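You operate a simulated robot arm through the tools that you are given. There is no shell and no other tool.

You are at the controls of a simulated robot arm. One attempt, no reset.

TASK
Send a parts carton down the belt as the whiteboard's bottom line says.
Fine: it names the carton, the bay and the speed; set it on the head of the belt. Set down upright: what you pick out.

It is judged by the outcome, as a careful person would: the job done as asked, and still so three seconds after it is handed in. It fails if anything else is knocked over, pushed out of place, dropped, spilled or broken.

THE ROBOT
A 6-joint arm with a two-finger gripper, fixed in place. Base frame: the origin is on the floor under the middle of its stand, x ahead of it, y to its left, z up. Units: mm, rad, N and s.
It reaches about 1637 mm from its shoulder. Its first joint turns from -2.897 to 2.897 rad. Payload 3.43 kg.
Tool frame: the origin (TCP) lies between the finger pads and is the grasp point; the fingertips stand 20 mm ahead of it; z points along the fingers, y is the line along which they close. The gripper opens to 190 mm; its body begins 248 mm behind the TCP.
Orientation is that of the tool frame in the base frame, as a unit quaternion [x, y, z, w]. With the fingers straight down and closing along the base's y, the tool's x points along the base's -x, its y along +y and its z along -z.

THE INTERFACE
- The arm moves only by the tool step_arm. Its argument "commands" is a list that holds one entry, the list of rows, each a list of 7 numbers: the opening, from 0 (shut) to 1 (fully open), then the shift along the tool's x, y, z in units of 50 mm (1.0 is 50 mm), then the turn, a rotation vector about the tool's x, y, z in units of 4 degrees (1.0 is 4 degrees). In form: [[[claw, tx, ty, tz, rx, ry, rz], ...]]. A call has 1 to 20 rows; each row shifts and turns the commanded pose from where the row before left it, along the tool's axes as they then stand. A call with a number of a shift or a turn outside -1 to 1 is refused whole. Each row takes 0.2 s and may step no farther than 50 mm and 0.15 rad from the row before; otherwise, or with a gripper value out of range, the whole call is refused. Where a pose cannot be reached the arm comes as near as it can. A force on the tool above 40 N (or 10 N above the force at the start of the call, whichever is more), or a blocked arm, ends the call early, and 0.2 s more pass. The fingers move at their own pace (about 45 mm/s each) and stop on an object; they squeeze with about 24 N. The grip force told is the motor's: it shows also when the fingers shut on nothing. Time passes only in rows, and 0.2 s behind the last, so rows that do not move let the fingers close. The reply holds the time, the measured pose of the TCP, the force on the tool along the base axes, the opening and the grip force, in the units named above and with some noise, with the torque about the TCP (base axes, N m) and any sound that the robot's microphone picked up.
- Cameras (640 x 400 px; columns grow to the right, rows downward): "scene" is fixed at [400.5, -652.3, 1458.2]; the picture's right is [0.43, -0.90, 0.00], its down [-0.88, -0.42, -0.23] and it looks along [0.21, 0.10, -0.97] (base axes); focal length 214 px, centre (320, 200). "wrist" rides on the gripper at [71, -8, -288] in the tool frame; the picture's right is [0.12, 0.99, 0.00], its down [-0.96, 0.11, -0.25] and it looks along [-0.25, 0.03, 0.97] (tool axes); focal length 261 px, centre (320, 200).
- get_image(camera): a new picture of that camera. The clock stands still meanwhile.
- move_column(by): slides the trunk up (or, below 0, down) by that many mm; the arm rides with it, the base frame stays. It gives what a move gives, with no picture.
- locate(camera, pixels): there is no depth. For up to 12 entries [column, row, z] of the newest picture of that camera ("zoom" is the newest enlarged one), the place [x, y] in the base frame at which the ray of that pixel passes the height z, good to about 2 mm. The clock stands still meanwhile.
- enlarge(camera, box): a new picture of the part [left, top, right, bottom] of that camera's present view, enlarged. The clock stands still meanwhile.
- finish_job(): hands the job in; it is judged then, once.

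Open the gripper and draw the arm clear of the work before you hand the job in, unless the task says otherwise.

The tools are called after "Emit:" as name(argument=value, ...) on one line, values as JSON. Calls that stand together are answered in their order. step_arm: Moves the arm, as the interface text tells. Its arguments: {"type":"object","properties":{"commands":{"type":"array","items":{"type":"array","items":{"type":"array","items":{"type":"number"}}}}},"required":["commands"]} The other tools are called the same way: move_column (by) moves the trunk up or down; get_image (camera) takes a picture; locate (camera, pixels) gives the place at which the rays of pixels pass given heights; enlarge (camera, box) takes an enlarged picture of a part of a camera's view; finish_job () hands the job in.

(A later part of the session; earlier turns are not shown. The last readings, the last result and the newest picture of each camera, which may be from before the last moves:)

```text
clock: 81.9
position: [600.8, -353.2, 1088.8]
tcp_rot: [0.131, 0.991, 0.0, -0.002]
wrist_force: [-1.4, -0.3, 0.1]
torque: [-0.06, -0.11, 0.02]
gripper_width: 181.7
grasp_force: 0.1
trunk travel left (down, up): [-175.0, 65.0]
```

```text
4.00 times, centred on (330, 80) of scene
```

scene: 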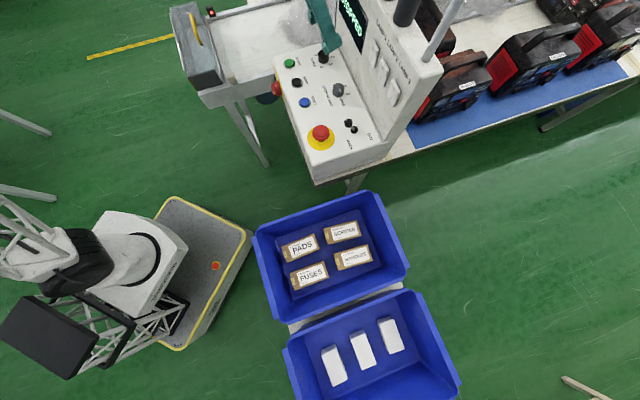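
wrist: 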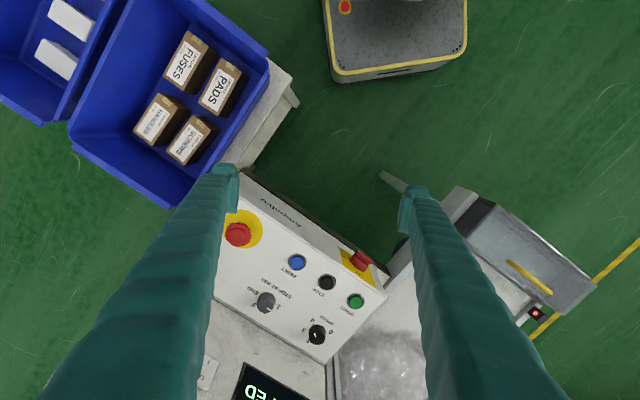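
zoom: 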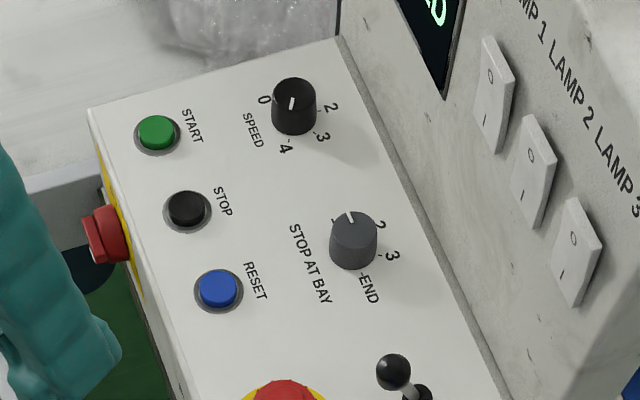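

Both knobs are confirmed set in the scene view. I move over the tote to measure the cartons.

Emit:
step_arm(commands=[[[1, 0.465, -0.805, 0.17, 0, 0, 0], [1, 0.465, -0.805, 0.17, 0, 0, 0], [1, 0.465, -0.805, 0.17, 0, 0, 0], [1, 0.465, -0.805, 0.17, 0, 0, 0], [1, 0.465, -0.805, 0.17, 0, 0, 0], [1, 0.465, -0.805, 0.17, 0, 0, 0], [1, 0.465, -0.805, 0.17, 0, 0, 0]]])

Emit:
get_image(camera="wrist")

Emit:
get_image(camera="scene")

```text
clock: 83.5
position: [372.1, -583.6, 1032.0]
tcp_rot: [0.131, 0.991, 0.0, -0.002]
wrist_force: [-0.3, 0.5, 0.0]
torque: [-0.14, 0.11, 0.0]
gripper_width: 190.0
grasp_force: 0.1
trunk travel left (down, up): [-175.0, 65.0]
```

```text
taken
```

wrist: 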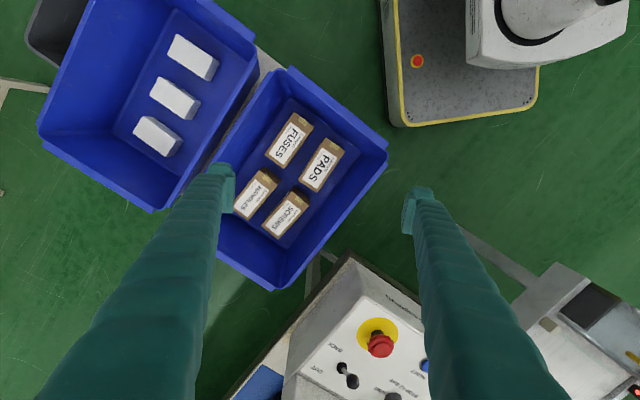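

```text
taken
```

scene: 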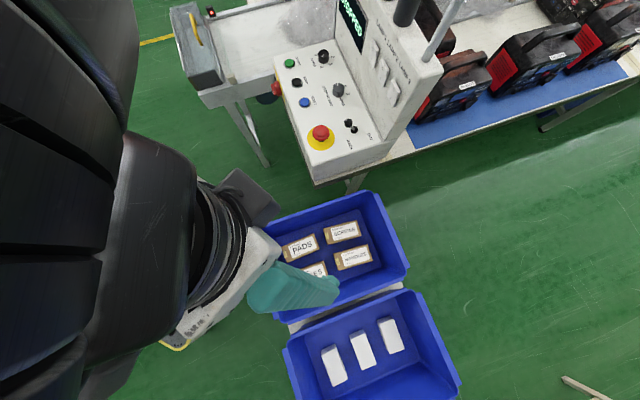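

I enlarge the carton area in the wrist view to measure the FUSES carton and the gaps around it.

Emit:
enlarge(camera="wrist", box=[215, 70, 375, 250])

Emit:
enlarge(camera="wrist", box=[250, 100, 350, 180])

```text
2.22 times, centred on (295, 160) of wrist
```

zoom: 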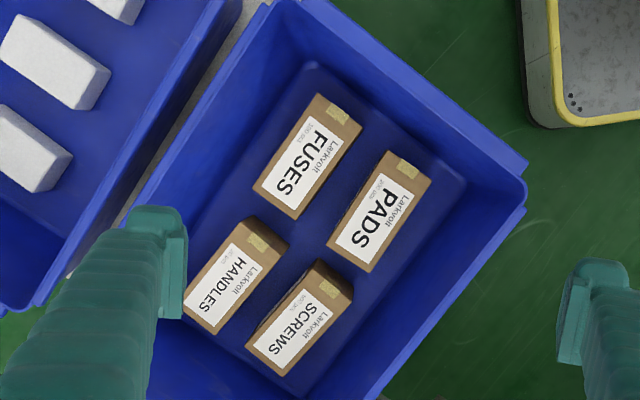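

```text
5.00 times, centred on (300, 140) of wrist
```

zoom: 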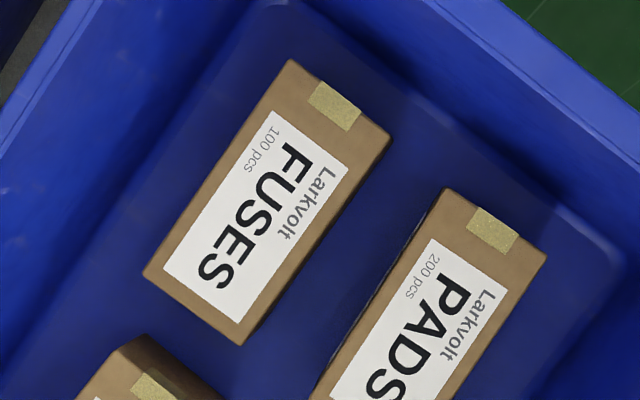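

I locate FUSES' top corners in both views to find its height and orientation.

Emit:
locate(camera="wrist", pixels=[[294, 112, 660], [314.4, 127, 660], [284, 169, 660], [264.6, 154.6, 660], [294, 112, 630], [314.4, 127, 630], [284, 169, 630], [264.6, 154.6, 630], [325, 137.6, 660], [345, 152, 660], [292, 190, 660], [312, 203, 660]])

Emit:
locate(camera="scene", pixels=[[289.5, 273.4, 660], [323.7, 260.5, 660], [329.1, 277.6, 660], [294, 290.5, 660], [289.5, 273.4, 630], [323.7, 260.5, 630], [329.1, 277.6, 630], [294, 290.5, 630]])

```text
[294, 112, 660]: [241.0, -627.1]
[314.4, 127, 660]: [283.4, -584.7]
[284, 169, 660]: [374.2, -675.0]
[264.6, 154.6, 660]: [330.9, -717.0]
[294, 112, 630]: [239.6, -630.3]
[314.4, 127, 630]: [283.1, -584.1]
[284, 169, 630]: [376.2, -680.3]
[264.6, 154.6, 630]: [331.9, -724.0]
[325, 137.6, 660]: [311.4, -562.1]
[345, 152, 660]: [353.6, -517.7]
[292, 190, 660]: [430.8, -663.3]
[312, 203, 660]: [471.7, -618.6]
```

```text
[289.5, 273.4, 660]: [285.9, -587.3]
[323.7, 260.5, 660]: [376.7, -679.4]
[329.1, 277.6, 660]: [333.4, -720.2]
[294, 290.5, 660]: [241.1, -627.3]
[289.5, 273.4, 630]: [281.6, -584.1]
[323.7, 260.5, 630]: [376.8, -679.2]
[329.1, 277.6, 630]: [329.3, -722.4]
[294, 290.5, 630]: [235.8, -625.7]
```

FUSES: top at z≈657, 128×60 mm, long axis along the belt direction (45°), centre ≈(307,-651); PADS is only ~36–40 mm beside it. I go above it, aligned at 45°, for a close look at the gaps and tote rim.

Emit:
step_arm(commands=[[[1, 0.179, -0.327, 0.5, 0, 0, 0], [1, 0.179, -0.327, 0.5, 0, 0, 0], [1, 0.179, -0.327, 0.5, 0, 0, 0], [1, 0.179, -0.327, 0.5, 0, 0, 0], [1, 0.179, -0.327, 0.5, 0, 0, 0], [1, 0, 0, 0, 0, 0, 1], [1, 0, 0, 0, 0, 0, 1], [1, 0, 0, 0, 0, 0, 1], [1, 0, 0, 0, 0, 0, 1], [1, 0, 0, 0, 0, 0, 1], [1, 0, 0, 0, 0, 0, 1], [1, 0, 0, 0, 0, 0, 1], [1, 0, 0, 0, 0, 0, 0.5]]])

Emit:
get_image(camera="wrist")

Emit:
get_image(camera="scene")

```text
clock: 86.3
position: [307.0, -649.1, 905.1]
tcp_rot: [0.383, 0.924, 0.001, -0.002]
wrist_force: [0.0, -0.3, -0.4]
torque: [-0.03, -0.05, -0.01]
gripper_width: 189.9
grasp_force: 0.0
trunk travel left (down, up): [-175.0, 65.0]
```

```text
taken
```

wrist: 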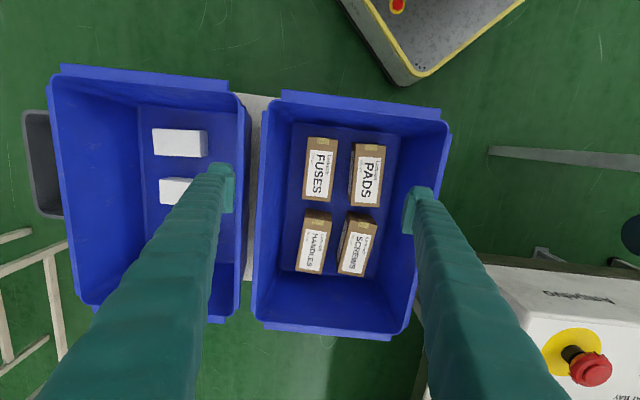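

```text
taken
```

scene: 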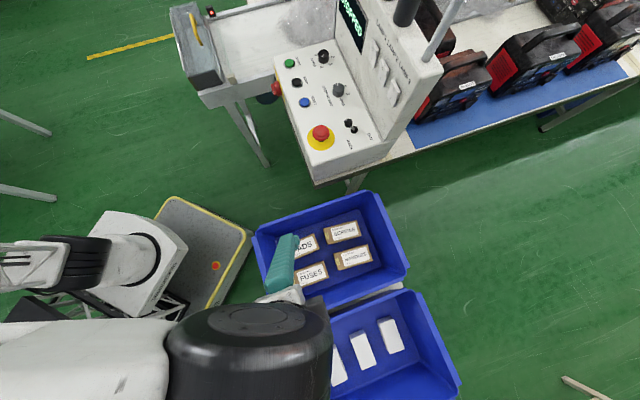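

I enlarge the tote interior to measure the gaps beside FUSES (318,170).

Emit:
enlarge(camera="wrist", box=[265, 105, 405, 225])

Emit:
enlarge(camera="wrist", box=[245, 80, 465, 350])

```text
3.33 times, centred on (335, 165) of wrist
```

zoom: 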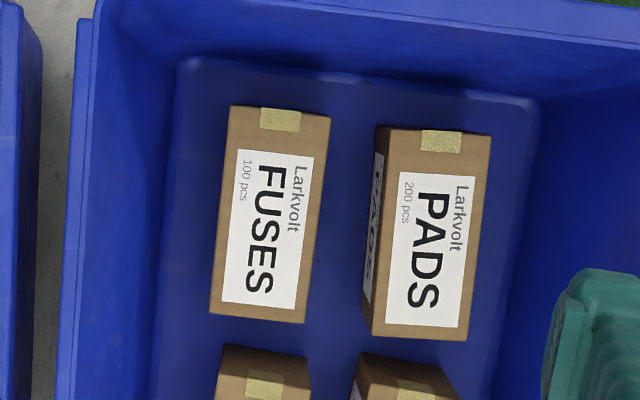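

```text
1.48 times, centred on (355, 215) of wrist
```

zoom: 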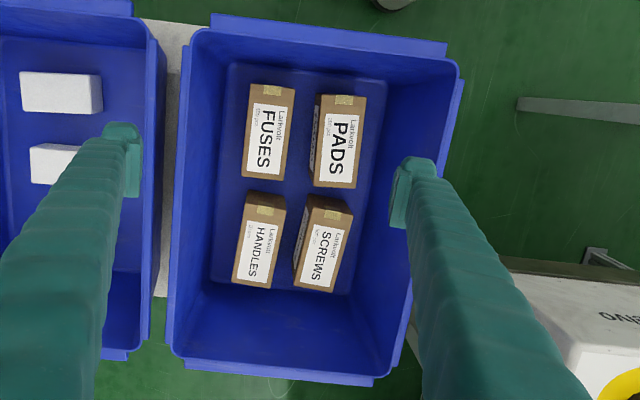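

Carton height works out to about 60 mm; the PADS gap is ~36–41 mm. I locate FUSES' top corners from here for accurate centring.

Emit:
locate(camera="wrist", pixels=[[308.3, 136.5, 657], [338, 140.1, 657], [330.2, 201.9, 657], [301.7, 198.9, 657], [356, 143.4, 657], [386.3, 146.1, 657], [379.1, 207.3, 657], [350.6, 205.8, 657], [294.4, 124, 597], [287, 200, 597]])

```text
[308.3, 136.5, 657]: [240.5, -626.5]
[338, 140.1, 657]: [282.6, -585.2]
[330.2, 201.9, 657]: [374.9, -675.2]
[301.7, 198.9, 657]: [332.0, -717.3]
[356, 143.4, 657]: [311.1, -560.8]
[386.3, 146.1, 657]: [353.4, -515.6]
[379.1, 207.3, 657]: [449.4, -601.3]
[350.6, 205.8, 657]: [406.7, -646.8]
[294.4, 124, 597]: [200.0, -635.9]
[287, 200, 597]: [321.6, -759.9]
```

FUSES' centre is (307.5,-651), both neighbours ~38–40 mm away, so a 68 mm opening is right. I set that and descend to z=715 to check the finger clearances.

Emit:
step_arm(commands=[[[0.36, -0.034, -0.02, 0, 0, 0, 0], [0.36, 0, 0, 0, 0, 0, 0], [0.36, 0, 0, 0, 0, 0, 0], [0.36, 0, 0, 0, 0, 0, 0], [0.36, 0, 0, 0.95, 0, 0, 0], [0.36, 0, 0, 0.95, 0, 0, 0], [0.36, 0, 0, 0.95, 0, 0, 0], [0.36, 0, 0, 0.95, 0, 0, 0]]])

Emit:
get_image(camera="wrist")

Emit:
enlarge(camera="wrist", box=[230, 110, 410, 260])

Emit:
enlarge(camera="scene", box=[250, 190, 400, 310])

```text
clock: 88.1
position: [306.5, -647.6, 715.4]
tcp_rot: [0.383, 0.924, -0.001, -0.002]
wrist_force: [-0.4, -0.3, 1.0]
torque: [-0.11, -0.07, 0.04]
gripper_width: 68.2
grasp_force: 0.0
trunk travel left (down, up): [-175.0, 65.0]
```

```text
taken
```

wrist: 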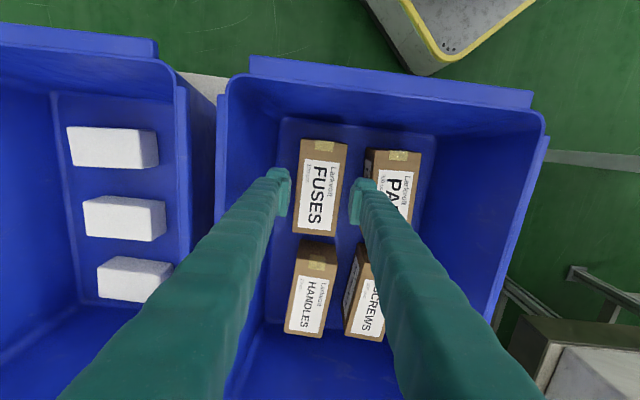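

```text
2.67 times, centred on (320, 185) of wrist
```

zoom: 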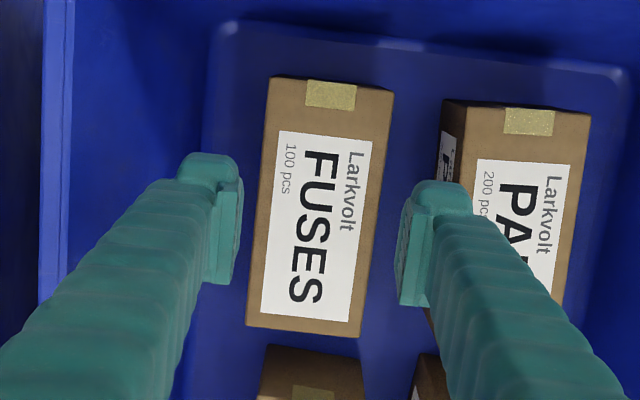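

```text
3.33 times, centred on (325, 250) of scene
```

zoom: 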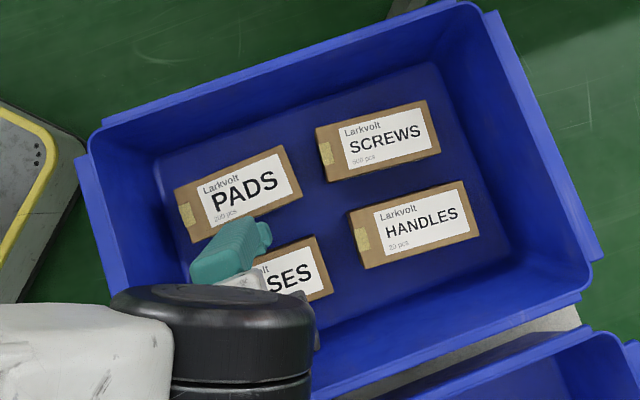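

I check the fingertip positions (z≈695) against the carton: left tip spans zoom 178–240, right tip 403–470.

Emit:
locate(camera="wrist", pixels=[[290, 178, 695], [266.8, 175.6, 695], [352, 187, 695], [376.2, 181, 695], [302.5, 139.5, 657], [347.5, 143.5, 657], [334.7, 236.8, 657], [292, 232.7, 657], [365.9, 147.5, 657], [411, 152.5, 657]])

```text
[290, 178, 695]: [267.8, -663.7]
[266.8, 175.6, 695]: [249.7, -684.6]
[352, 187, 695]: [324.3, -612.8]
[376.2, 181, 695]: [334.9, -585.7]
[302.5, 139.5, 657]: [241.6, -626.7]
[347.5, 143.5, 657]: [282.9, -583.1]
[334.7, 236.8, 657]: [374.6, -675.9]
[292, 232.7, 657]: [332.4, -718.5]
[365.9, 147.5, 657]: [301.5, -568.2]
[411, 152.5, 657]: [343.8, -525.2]
```

Fingertips are centred (v≈-242) with 4–7 mm to PADS. I nudge onto centre and descend to z≈648, so the pads cover the carton's upper ~29 mm.

Emit:
step_arm(commands=[[[0.36, -0.06, -0.026, 0.5, 0, 0, 0], [0.36, 0, 0, 0.5, 0, 0, 0], [0.36, 0, 0, 0.35, 0, 0, 0], [0.36, 0, 0, 0, 0, 0, 0]]])

Emit:
get_image(camera="wrist")

Emit:
enlarge(camera="wrist", box=[230, 110, 410, 260])

```text
clock: 89.1
position: [306.4, -653.1, 648.2]
tcp_rot: [0.383, 0.924, 0.001, -0.002]
wrist_force: [0.1, 0.0, 0.0]
torque: [0.0, 0.0, 0.04]
gripper_width: 68.4
grasp_force: 0.0
trunk travel left (down, up): [-175.0, 65.0]
```

```text
taken
```

wrist: 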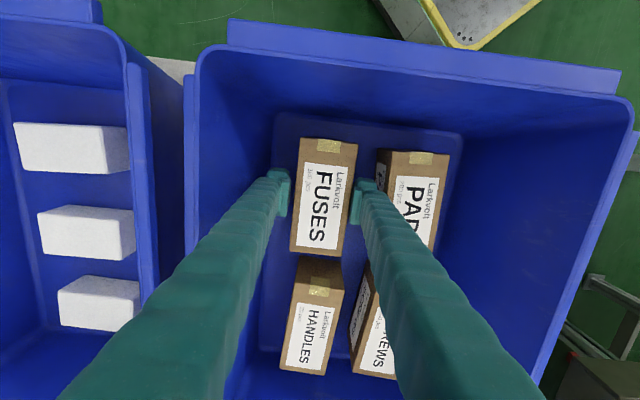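

```text
2.67 times, centred on (320, 185) of wrist
```

zoom: 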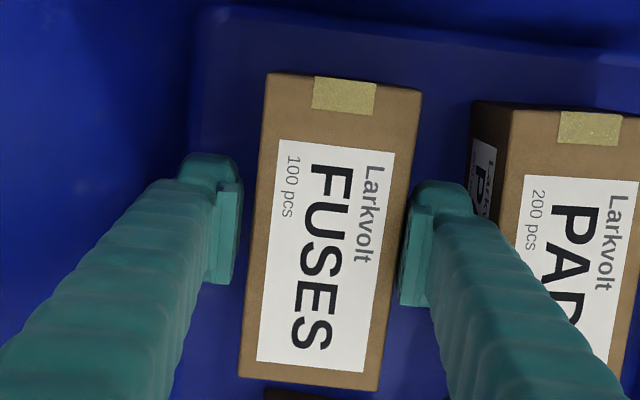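

The fingers straddle FUSES with no contact force. I close the grip.

Emit:
step_arm(commands=[[[0, 0, 0, 0, 0, 0, 0], [0, 0, 0, 0, 0, 0, 0], [0, 0, 0, 0, 0, 0, 0], [0, 0, 0, 0, 0, 0, 0]]])

Emit:
enlarge(camera="wrist", box=[230, 110, 410, 260])

```text
clock: 90.1
position: [304.6, -652.8, 648.4]
tcp_rot: [0.384, 0.923, 0.0, -0.002]
wrist_force: [1.1, 0.7, 0.3]
torque: [0.02, -0.01, -0.01]
gripper_width: 61.1
grasp_force: 24.3
trunk travel left (down, up): [-175.0, 65.0]
```

```text
2.67 times, centred on (320, 185) of wrist
```

zoom: 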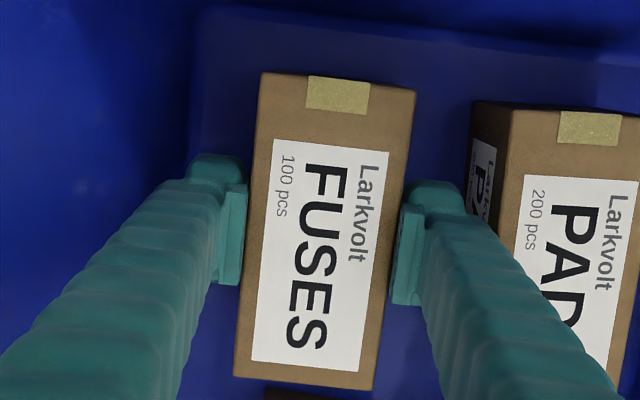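

Gripped at 61 mm with 24 N. I lift straight up 60 mm and check the weight and the hold.

Emit:
step_arm(commands=[[[0, 0, 0, -0.3, 0, 0, 0], [0, 0, 0, -0.5, 0, 0, 0], [0, 0, 0, -0.5, 0, 0, 0], [0, 0, 0, 0, 0, 0, 0]]])

Emit:
get_image(camera="wrist")

```text
clock: 91.1
position: [309.8, -655.3, 711.0]
tcp_rot: [0.383, 0.924, 0.0, -0.002]
wrist_force: [0.2, -0.4, 0.5]
torque: [0.0, 0.0, 0.04]
gripper_width: 0.0
grasp_force: 24.1
trunk travel left (down, up): [-175.0, 65.0]
```

```text
taken
```

wrist: 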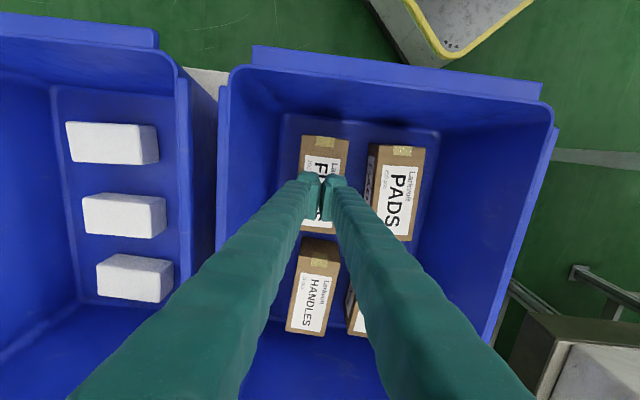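

The carton slipped out and stayed in the tote; the grip was too shallow. I open again and look at how it lies before gripping deeper.

Emit:
step_arm(commands=[[[0.36, 0, 0, 0, 0, 0, 0], [0.36, 0, 0, 0, 0, 0, 0], [0.36, 0, 0, 0, 0, 0, 0], [0.36, 0, 0, 0, 0, 0, 0], [0.36, 0, 0, 0, 0, 0, 0]]])

Emit:
enlarge(camera="wrist", box=[230, 110, 410, 260])

Emit:
enlarge(camera="scene", box=[250, 190, 400, 310])

```text
clock: 92.3
position: [309.5, -655.8, 711.5]
tcp_rot: [0.383, 0.924, 0.001, -0.001]
wrist_force: [0.0, -0.3, 1.0]
torque: [0.01, 0.0, -0.01]
gripper_width: 68.5
grasp_force: 0.1
trunk travel left (down, up): [-175.0, 65.0]
```

```text
2.67 times, centred on (320, 185) of wrist
```

zoom: 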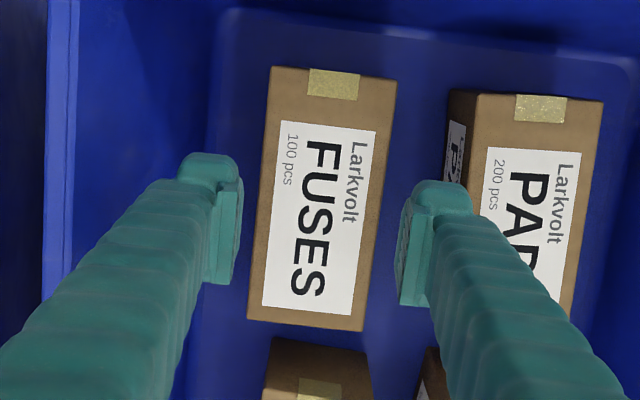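

```text
3.33 times, centred on (325, 250) of scene
```

zoom: 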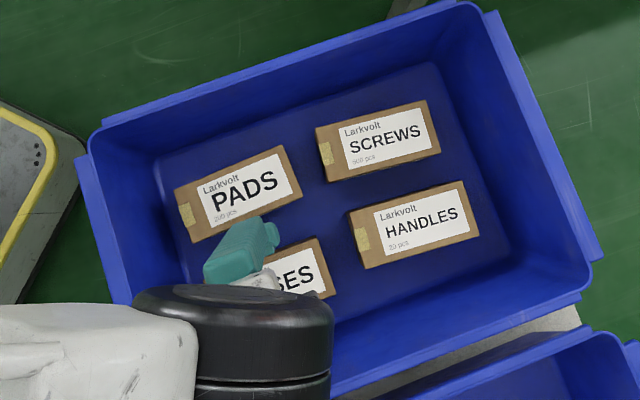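

FUSES still stands upright in place. I locate its corners again to centre the deeper grip.

Emit:
locate(camera="wrist", pixels=[[301.3, 135.2, 657], [348.8, 140.1, 657], [336.9, 234.1, 657], [292.7, 229.9, 657], [378, 144.8, 657], [367.4, 145.2, 597], [290, 178, 691], [352, 187, 691]])

```text
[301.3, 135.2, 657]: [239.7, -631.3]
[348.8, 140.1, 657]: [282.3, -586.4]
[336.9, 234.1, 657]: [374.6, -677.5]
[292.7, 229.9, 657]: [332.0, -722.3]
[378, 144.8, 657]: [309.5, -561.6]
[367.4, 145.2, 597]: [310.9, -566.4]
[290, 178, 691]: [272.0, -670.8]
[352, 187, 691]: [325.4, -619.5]
```

FUSES' centre is at v≈-245.5, matching the TCP. I descend to z≈632 (tips ≈612) and close for a deeper grip.

Emit:
step_arm(commands=[[[0.36, 0.04, 0, 0.5, 0, 0, 0], [0.36, 0, 0, 0.5, 0, 0, 0], [0.36, 0, 0, 0.4, 0, 0, 0], [0.36, 0, 0, 0.19, 0, 0, 0], [0.36, 0, 0, 0, 0, 0, 0]]])

Emit:
enlarge(camera="wrist", box=[230, 110, 410, 260])

```text
clock: 93.5
position: [307.8, -651.6, 633.8]
tcp_rot: [0.384, 0.923, 0.001, -0.001]
wrist_force: [0.6, 0.0, -0.1]
torque: [0.02, 0.0, -0.03]
gripper_width: 68.4
grasp_force: 0.0
trunk travel left (down, up): [-175.0, 65.0]
```

```text
2.67 times, centred on (320, 185) of wrist
```

zoom: 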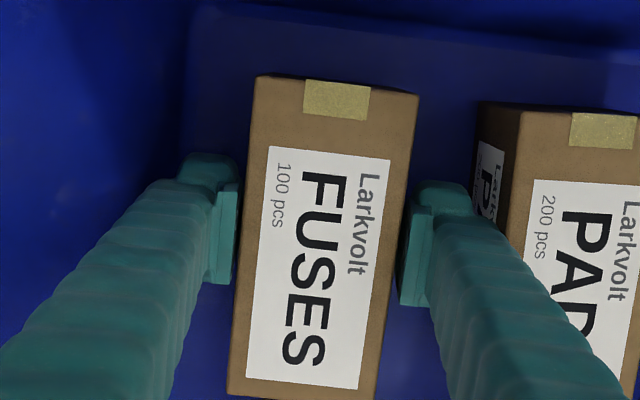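

No contact. I go 5 mm lower, close, hold a while, then lift just 15 mm slowly to test the hold.

Emit:
step_arm(commands=[[[0.36, 0, 0, 0.1, 0, 0, 0], [0, 0, 0, 0, 0, 0, 0], [0, 0, 0, 0, 0, 0, 0], [0, 0, 0, 0, 0, 0, 0], [0, 0, 0, 0, 0, 0, 0], [0, 0, 0, 0, 0, 0, 0], [0, 0, 0, 0, 0, 0, 0], [0, 0, 0, -0.1, 0, 0, 0], [0, 0, 0, -0.1, 0, 0, 0], [0, 0, 0, -0.1, 0, 0, 0]]])

Emit:
enlarge(camera="wrist", box=[230, 110, 410, 260])

```text
clock: 95.7
position: [306.9, -653.7, 643.9]
tcp_rot: [0.384, 0.923, 0.0, -0.001]
wrist_force: [0.6, -0.7, -3.5]
torque: [-0.05, 0.01, -0.02]
gripper_width: 62.6
grasp_force: 24.6
trunk travel left (down, up): [-175.0, 65.0]
```

```text
2.67 times, centred on (320, 185) of wrist
```

zoom: 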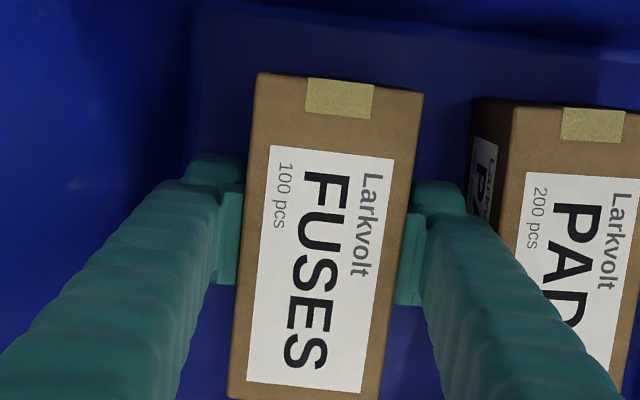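

The force shows ~3.5 N of weight, and the carton rides with the fingers. I continue lifting slowly and watch for slip.

Emit:
step_arm(commands=[[[0, 0, 0, -0.15, 0, 0, 0], [0, 0, 0, -0.15, 0, 0, 0], [0, 0, 0, -0.2, 0, 0, 0], [0, 0, 0, -0.2, 0, 0, 0], [0, 0, 0, 0, 0, 0, 0]]])

Emit:
enlarge(camera="wrist", box=[230, 110, 410, 260])

```text
clock: 96.9
position: [307.0, -653.0, 676.7]
tcp_rot: [0.384, 0.924, 0.001, -0.001]
wrist_force: [0.0, 0.0, -3.8]
torque: [-0.03, 0.04, -0.01]
gripper_width: 62.4
grasp_force: 24.0
trunk travel left (down, up): [-175.0, 65.0]
```

```text
2.67 times, centred on (320, 185) of wrist
```

zoom: 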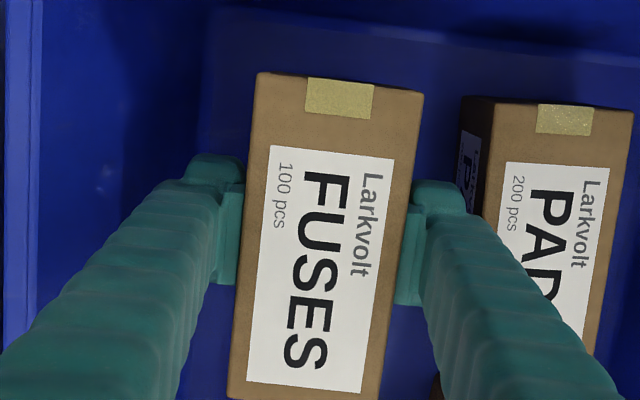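

Held firmly with no slip. I lift straight up to z≈960, clear of the tote rim.

Emit:
step_arm(commands=[[[0, 0, 0, -0.4, 0, 0, 0], [0, 0, 0, -0.6, 0, 0, 0], [0, 0, 0, -0.7, 0, 0, 0], [0, 0, 0, -0.8, 0, 0, 0], [0, 0, 0, -0.8, 0, 0, 0], [0, 0, 0, -0.8, 0, 0, 0], [0, 0, 0, -0.7, 0, 0, 0], [0, 0, 0, -0.6, 0, 0, 0], [0, 0, 0, -0.3, 0, 0, 0]]])

Emit:
get_image(camera="wrist")

Emit:
get_image(camera="scene")

```text
clock: 98.9
position: [309.7, -655.1, 965.1]
tcp_rot: [0.383, 0.924, 0.001, -0.001]
wrist_force: [-0.1, -0.2, -3.8]
torque: [0.01, 0.0, 0.02]
gripper_width: 62.0
grasp_force: 24.5
trunk travel left (down, up): [-175.0, 65.0]
```

```text
taken
```

wrist: 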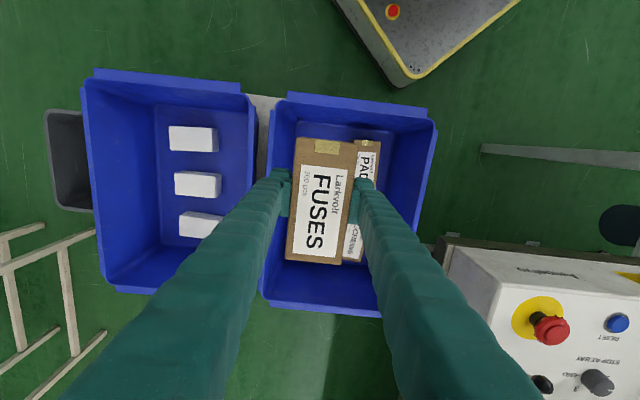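

```text
taken
```

scene: 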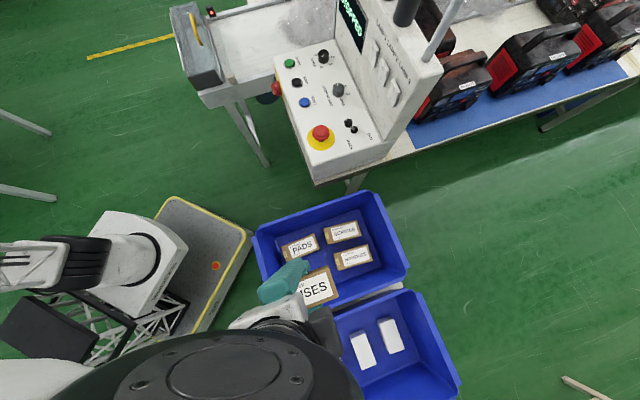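

The carton hangs level. I carry it along the belt-parallel line (clear of the panel, which starts ~70 mm farther) toward the belt.

Emit:
step_arm(commands=[[[0, 0, 0.3, 0, 0, 0, 0], [0, 0, 0.6, 0, 0, 0, 0], [0, 0, 0.8, 0, 0, 0, 0], [0, 0, 0.8, 0, 0, 0, 0], [0, 0, 0.8, 0, 0, 0, 0], [0, 0, 0.8, 0, 0, 0, 0], [0, 0, 0.8, 0, 0, 0, 0], [0, 0, 0.8, 0, 0, 0, 0], [0, 0, 0.8, 0, 0, 0, 0], [0, 0, 0.8, 0, 0, 0, 0], [0, 0, 0.8, 0, 0, 0, 0], [0, 0, 0.8, 0, 0, 0, 0], [0, 0, 0.8, 0, 0, 0, 0], [0, 0, 0.8, 0, 0, 0, 0], [0, 0, 0.8, 0, 0, 0, 0], [0, 0, 0.6, 0, 0, 0, 0], [0, 0, 0.3, 0, 0, 0, 0]]])

Emit:
get_image(camera="wrist")

Emit:
get_image(camera="scene")

```text
clock: 102.5
position: [739.9, -223.2, 961.8]
tcp_rot: [0.383, 0.924, 0.001, -0.003]
wrist_force: [-0.4, -0.7, -3.9]
torque: [0.04, -0.01, -0.02]
gripper_width: 62.3
grasp_force: 23.9
trunk travel left (down, up): [-175.0, 65.0]
```

```text
taken
```

wrist: 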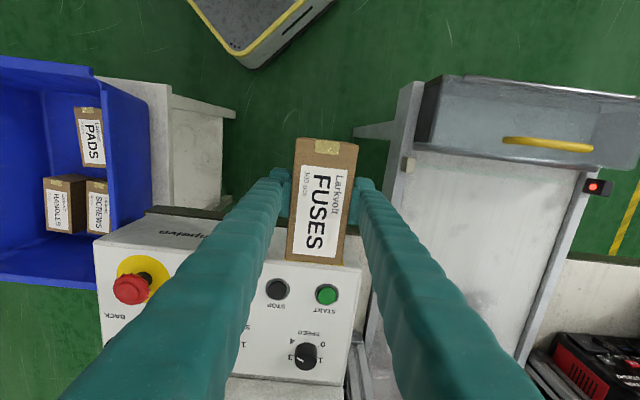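

```text
taken
```

scene: 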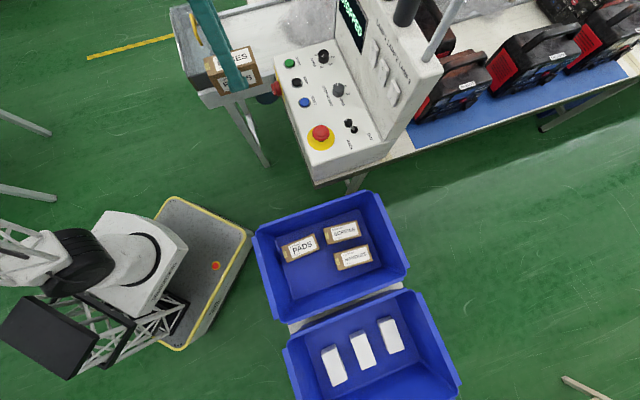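

The carton is at v≈365 along the path. I measure where the hood's front bar and the belt edges lie before lowering (wrist 430,150 / 575,168 and rails).

Emit:
locate(camera="wrist", pixels=[[420, 150, 780], [580, 170, 780], [408, 163, 800], [592, 187, 800], [405, 200, 775], [565, 220, 775], [380, 300, 775], [520, 340, 775], [480, 300, 775]])

Emit:
enlarge(camera="wrist", box=[380, 70, 640, 250])

```text
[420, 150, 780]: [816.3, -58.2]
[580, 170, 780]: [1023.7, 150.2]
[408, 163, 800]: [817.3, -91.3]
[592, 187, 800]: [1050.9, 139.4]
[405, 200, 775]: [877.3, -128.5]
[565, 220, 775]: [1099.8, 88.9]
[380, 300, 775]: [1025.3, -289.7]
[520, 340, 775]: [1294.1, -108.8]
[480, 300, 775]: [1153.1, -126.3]
```

```text
2.22 times, centred on (510, 160) of wrist
```

zoom: 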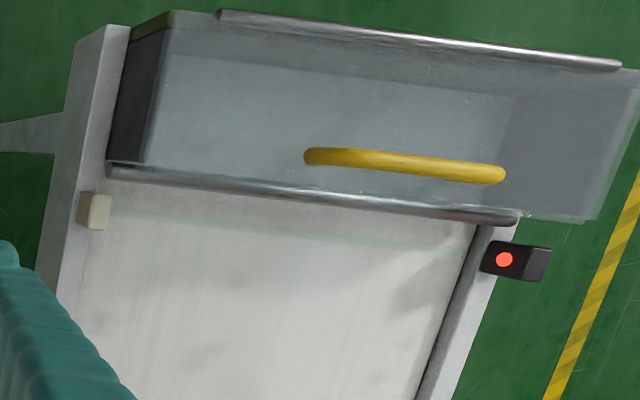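

The hood's front bar is at u≈618 and the beam at u≈645, belt middle at v≈677. I carry the carton to above u≈692, v≈678, so its tail will sit just past the bar and in the beam.

Emit:
step_arm(commands=[[[0, -0.02, 0.4, 0, 0, 0, 0], [0, -0.03, 0.7, 0, 0, 0, 0], [0, -0.03, 0.8, 0, 0, 0, 0], [0, -0.03, 0.8, 0, 0, 0, 0], [0, -0.03, 0.8, 0, 0, 0, 0], [0, -0.03, 0.8, 0, 0, 0, 0], [0, -0.03, 0.8, 0, 0, 0, 0], [0, -0.02, 0.7, 0, 0, 0, 0], [0, 0, 0.45, 0, 0, 0, 0], [0, 0, 0, 0, 0, 0, 0]]])

Emit:
get_image(camera="wrist")

Emit:
get_image(camera="scene")

```text
clock: 104.7
position: [971.1, -10.5, 961.3]
tcp_rot: [0.384, 0.924, 0.0, -0.002]
wrist_force: [0.3, 0.4, -3.9]
torque: [0.02, 0.02, -0.01]
gripper_width: 62.3
grasp_force: 23.6
trunk travel left (down, up): [-175.0, 65.0]
```

```text
taken
```

wrist: 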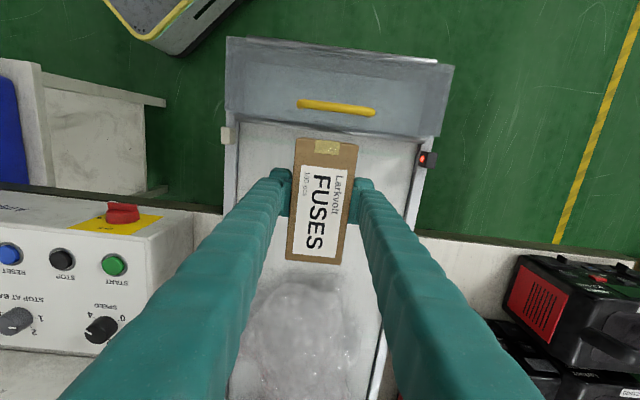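

```text
taken
```

scene: 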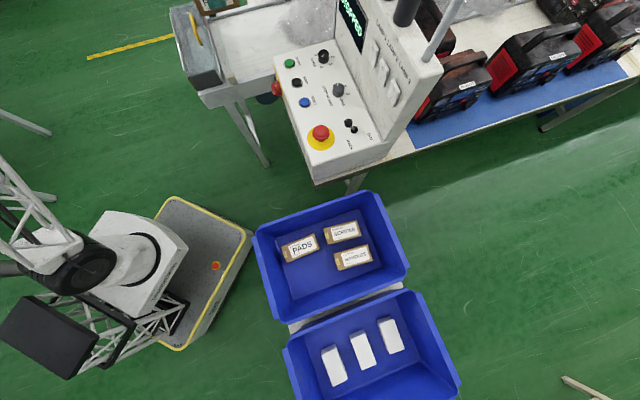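

The carton is above the belt head (u≈694, v≈679), bubble wrap begins beyond its front. I lower to z≈835 first.

Emit:
step_arm(commands=[[[0, 0, 0, 0.5, 0, 0, 0], [0, 0, 0, 0.7, 0, 0, 0], [0, 0, 0, 0.7, 0, 0, 0], [0, 0, 0, 0.5, 0, 0, 0], [0, 0, 0, 0.12, 0, 0, 0], [0, 0, 0, 0, 0, 0, 0]]])

Emit:
get_image(camera="wrist")

Emit:
enlarge(camera="scene", box=[160, 0, 300, 110])

```text
clock: 106.1
position: [968.8, -8.3, 833.3]
tcp_rot: [0.384, 0.923, 0.0, -0.003]
wrist_force: [0.3, -0.3, -3.5]
torque: [-0.01, 0.02, 0.04]
gripper_width: 62.5
grasp_force: 23.8
trunk travel left (down, up): [-175.0, 65.0]
```

```text
taken
```

wrist: 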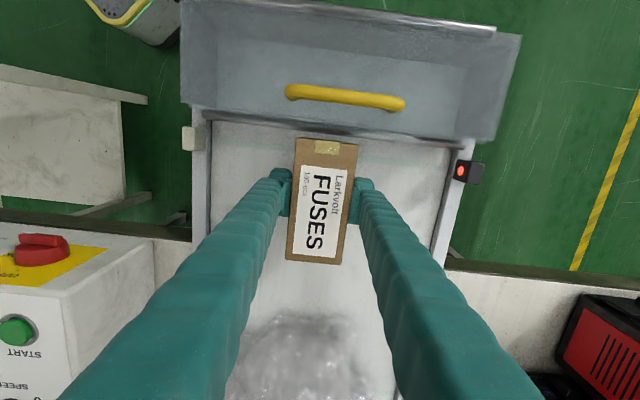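

```text
3.64 times, centred on (230, 55) of scene
```

zoom: 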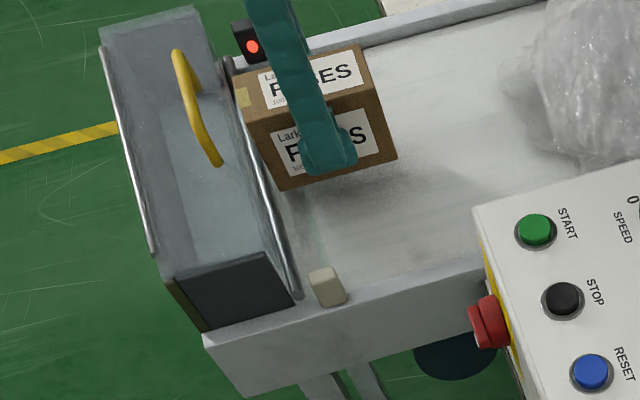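

The carton is level and its tail just clears the bar. I lower in small steps, watching the force.

Emit:
step_arm(commands=[[[0, 0, 0, 0.12, 0, 0, 0], [0, 0, 0, 0.12, 0, 0, 0], [0, 0, 0, 0.12, 0, 0, 0], [0, 0, 0, 0, 0, 0, 0]]])

Emit:
enlarge(camera="scene", box=[160, 0, 300, 110])

```text
clock: 107.1
position: [968.3, -8.7, 817.3]
tcp_rot: [0.383, 0.924, 0.0, -0.002]
wrist_force: [-0.6, -0.6, -3.2]
torque: [0.02, 0.0, 0.03]
gripper_width: 62.3
grasp_force: 24.0
trunk travel left (down, up): [-175.0, 65.0]
```

```text
3.64 times, centred on (230, 55) of scene
```

zoom: 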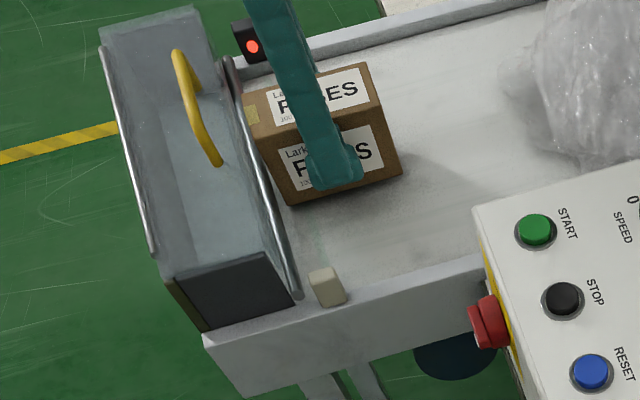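

Still ~3 N hanging weight; the shadow gap is shrinking. I continue down in 3 mm steps.

Emit:
step_arm(commands=[[[0, 0, 0, 0.06, 0, 0, 0], [0, 0, 0, 0.06, 0, 0, 0], [0, 0, 0, 0.06, 0, 0, 0], [0, 0, 0, 0, 0, 0, 0]]])

Emit:
enlarge(camera="scene", box=[160, 0, 300, 110])

```text
clock: 108.1
position: [968.3, -10.0, 808.3]
tcp_rot: [0.384, 0.923, -0.001, -0.002]
wrist_force: [0.2, -0.4, -3.5]
torque: [-0.02, -0.01, -0.02]
gripper_width: 62.6
grasp_force: 23.8
trunk travel left (down, up): [-175.0, 65.0]
```

```text
3.64 times, centred on (230, 55) of scene
```

zoom: 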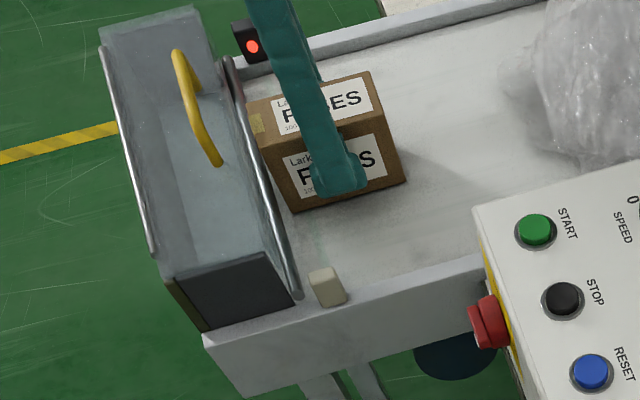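

Not touching yet (-3.5 N). I go on in 3 mm steps.

Emit:
step_arm(commands=[[[0, 0, 0, 0.06, 0, 0, 0], [0, 0, 0, 0.06, 0, 0, 0], [0, 0, 0, 0, 0, 0, 0]]])

```text
clock: 108.9
position: [967.8, -9.8, 803.3]
tcp_rot: [0.383, 0.924, 0.0, -0.001]
wrist_force: [-3.1, 0.0, 26.3]
torque: [0.0, 0.2, -0.01]
gripper_width: 61.9
grasp_force: 23.8
trunk travel left (down, up): [-175.0, 65.0]
```

Contact: +26 N, so the carton is on the belt at TCP z≈803. I ease up 1 mm, open the fingers, and check the carton before lifting away.

Emit:
step_arm(commands=[[[0, 0, 0, -0.02, 0, 0, 0], [0.42, 0, 0, 0, 0, 0, 0], [0.42, 0, 0, 0, 0, 0, 0], [0.42, 0, 0, 0, 0, 0, 0]]])

Emit:
get_image(camera="wrist")

Emit:
enlarge(camera="scene", box=[160, 0, 300, 110])

```text
clock: 109.9
position: [968.5, -9.8, 803.2]
tcp_rot: [0.383, 0.924, 0.0, -0.002]
wrist_force: [-0.3, 0.4, 0.7]
torque: [0.01, 0.0, 0.0]
gripper_width: 79.9
grasp_force: 0.0
trunk travel left (down, up): [-175.0, 65.0]
```

```text
taken
```

wrist: 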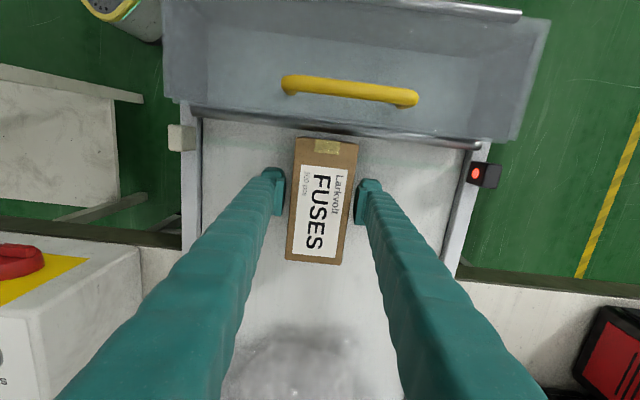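

```text
3.64 times, centred on (230, 55) of scene
```

zoom: 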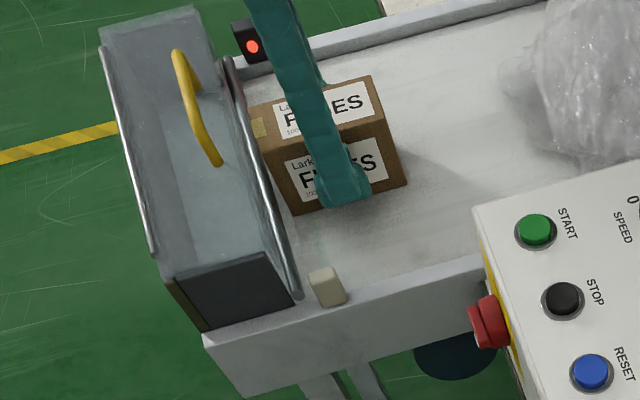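

The carton stands free, upright on the belt head with the fingers 10 mm away on each side. I lift straight up.

Emit:
step_arm(commands=[[[0.42, 0, 0, -0.3, 0, 0, 0], [0.42, 0, 0, -0.5, 0, 0, 0], [0.42, 0, 0, -0.8, 0, 0, 0], [0.42, 0, 0, -0.8, 0, 0, 0], [0.42, 0, 0, -0.8, 0, 0, 0], [0.42, 0, 0, -0.5, 0, 0, 0]]])

Emit:
get_image(camera="wrist")

Emit:
enlarge(camera="scene", box=[160, 0, 300, 110])

```text
clock: 111.3
position: [968.1, -10.5, 989.7]
tcp_rot: [0.383, 0.924, 0.0, -0.002]
wrist_force: [0.4, -0.3, 0.1]
torque: [-0.01, 0.02, 0.03]
gripper_width: 80.0
grasp_force: 0.0
trunk travel left (down, up): [-175.0, 65.0]
```

```text
taken
```

wrist: 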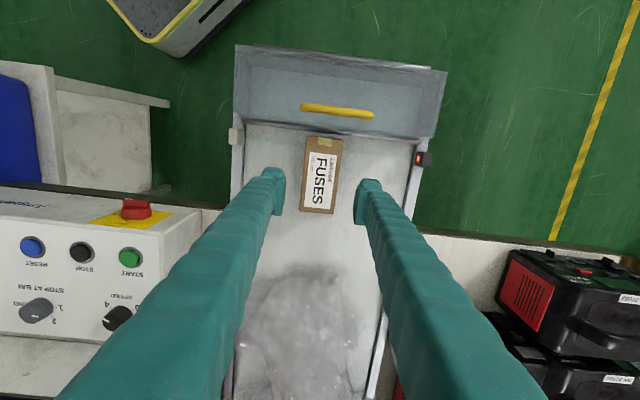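

```text
3.64 times, centred on (230, 55) of scene
```

zoom: 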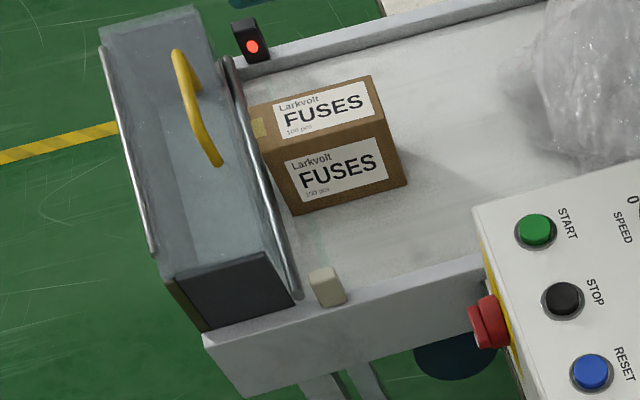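

FUSES stands upright on the belt head, label up. Now I close the fingers and move over the START button at about (875,-317).

Emit:
step_arm(commands=[[[0, 0, 0, -0.4, 0, 0, 0], [0, -0.433, -0.807, 0, 0, 0, 0], [0, -0.433, -0.807, 0, 0, 0, 0], [0, -0.433, -0.807, 0, 0, 0, 0], [0, -0.433, -0.807, 0, 0, 0, 0], [0, -0.433, -0.807, 0, 0, 0, 0], [0, -0.433, -0.807, 0, 0, 0, 0], [0, -0.433, -0.807, 0, 0, 0, 0], [0, 0, 0, 0, 0, 0, 0]]])

Emit:
get_image(camera="wrist")

Emit:
get_image(camera="scene")

```text
clock: 113.3
position: [873.0, -317.9, 1006.8]
tcp_rot: [0.384, 0.923, 0.001, -0.001]
wrist_force: [-0.1, 0.3, -0.3]
torque: [0.04, -0.02, -0.03]
gripper_width: 0.0
grasp_force: 23.9
trunk travel left (down, up): [-175.0, 65.0]
```

```text
taken
```

wrist: 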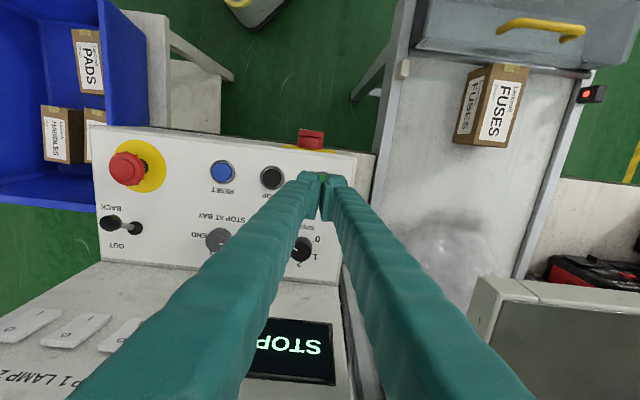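

```text
taken
```

scene: 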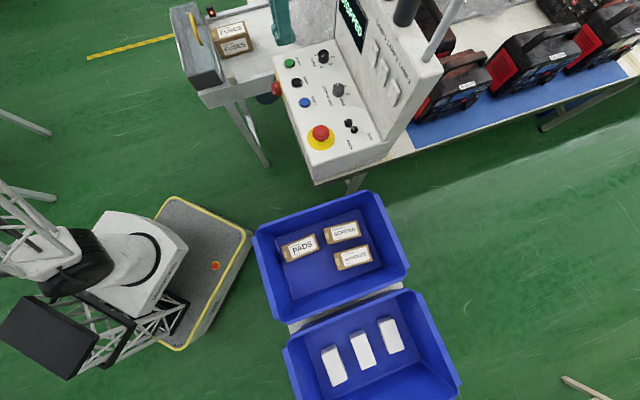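

The closed fingertips are over START (green just visible at 318,178). I lower to z≈942 and check alignment.

Emit:
step_arm(commands=[[[0, -0.02, 0.02, 0.6, 0, 0, 0], [0, 0, 0, 0.5, 0, 0, 0], [0, 0, 0, 0.2, 0, 0, 0], [0, 0, 0, 0, 0, 0, 0]]])

Emit:
enlarge(camera="wrist", box=[250, 120, 400, 230])

Emit:
enlarge(camera="scene", box=[250, 20, 360, 110])

```text
clock: 114.3
position: [875.5, -314.7, 940.5]
tcp_rot: [0.384, 0.923, 0.001, -0.002]
wrist_force: [0.3, -0.3, 0.0]
torque: [-0.01, 0.02, 0.04]
gripper_width: 0.0
grasp_force: 24.1
trunk travel left (down, up): [-175.0, 65.0]
```

```text
3.64 times, centred on (325, 175) of wrist
```

zoom: 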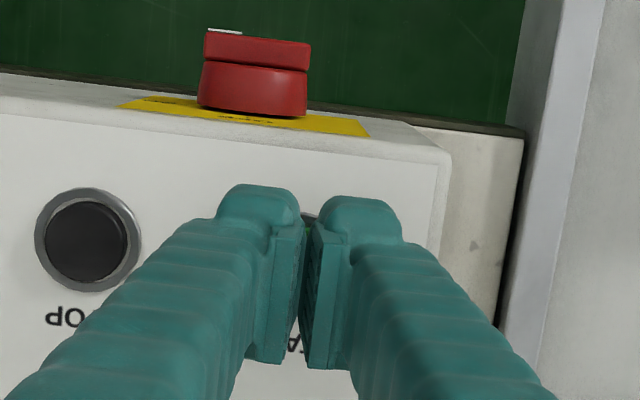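

```text
4.44 times, centred on (305, 65) of scene
```

zoom: 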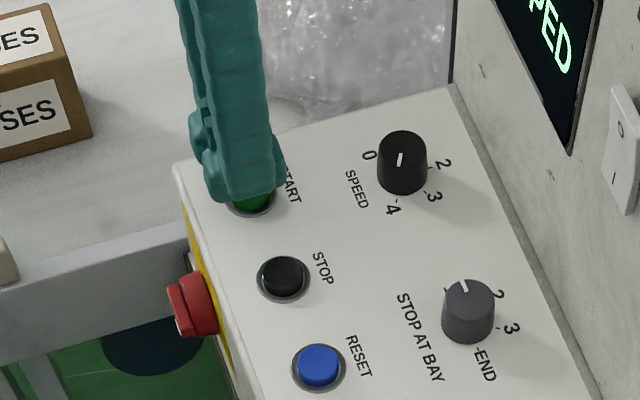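

Aligned over START, well away from STOP. I press down in 3 mm steps and watch the force and display.

Emit:
step_arm(commands=[[[0, 0, -0.03, 0.06, 0, 0, 0], [0, 0, 0, 0.06, 0, 0, 0], [0, 0, 0, 0.06, 0, 0, 0], [0, 0, 0, 0.06, 0, 0, 0]]])

Emit:
enlarge(camera="scene", box=[250, 0, 380, 110])

```text
clock: 115.3
position: [875.4, -316.1, 929.8]
tcp_rot: [0.383, 0.924, 0.0, -0.002]
wrist_force: [0.9, -0.1, -0.6]
torque: [-0.01, -0.01, 0.02]
gripper_width: 0.0
grasp_force: 24.0
trunk travel left (down, up): [-175.0, 65.0]
```

```text
3.64 times, centred on (315, 55) of scene
```

zoom: 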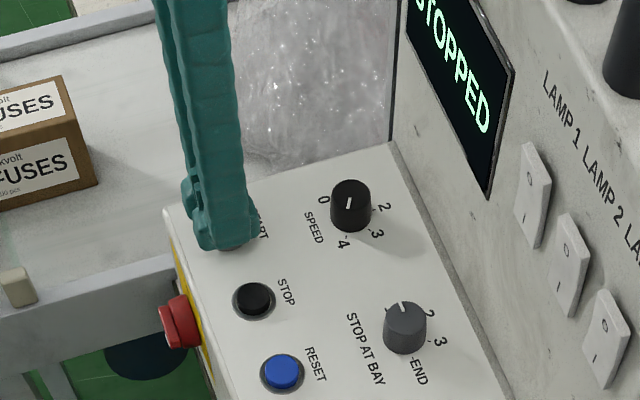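

No contact yet at z≈930. I continue pressing in 2–3 mm steps.

Emit:
step_arm(commands=[[[0, 0, 0, 0.06, 0, 0, 0], [0, 0, 0, 0.06, 0, 0, 0], [0, 0, 0, 0, 0, 0, 0]]])

Emit:
enlarge(camera="scene", box=[250, 0, 380, 110])

```text
clock: 116.1
position: [875.3, -316.7, 924.7]
tcp_rot: [0.384, 0.923, 0.001, -0.001]
wrist_force: [0.4, 0.1, 3.3]
torque: [0.01, 0.01, -0.02]
gripper_width: 5.8
grasp_force: 34.3
trunk travel left (down, up): [-175.0, 65.0]
heard: click
```

```text
3.64 times, centred on (315, 55) of scene
```

zoom: 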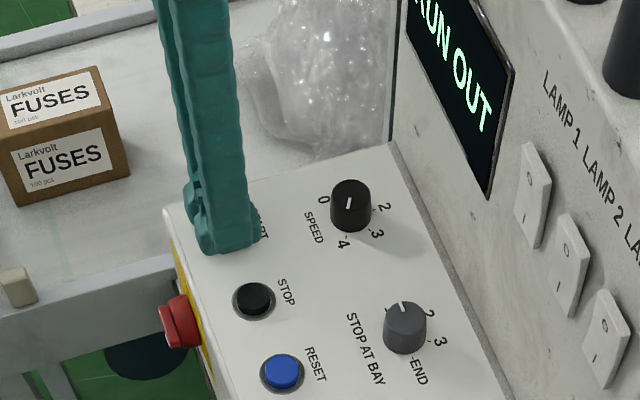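

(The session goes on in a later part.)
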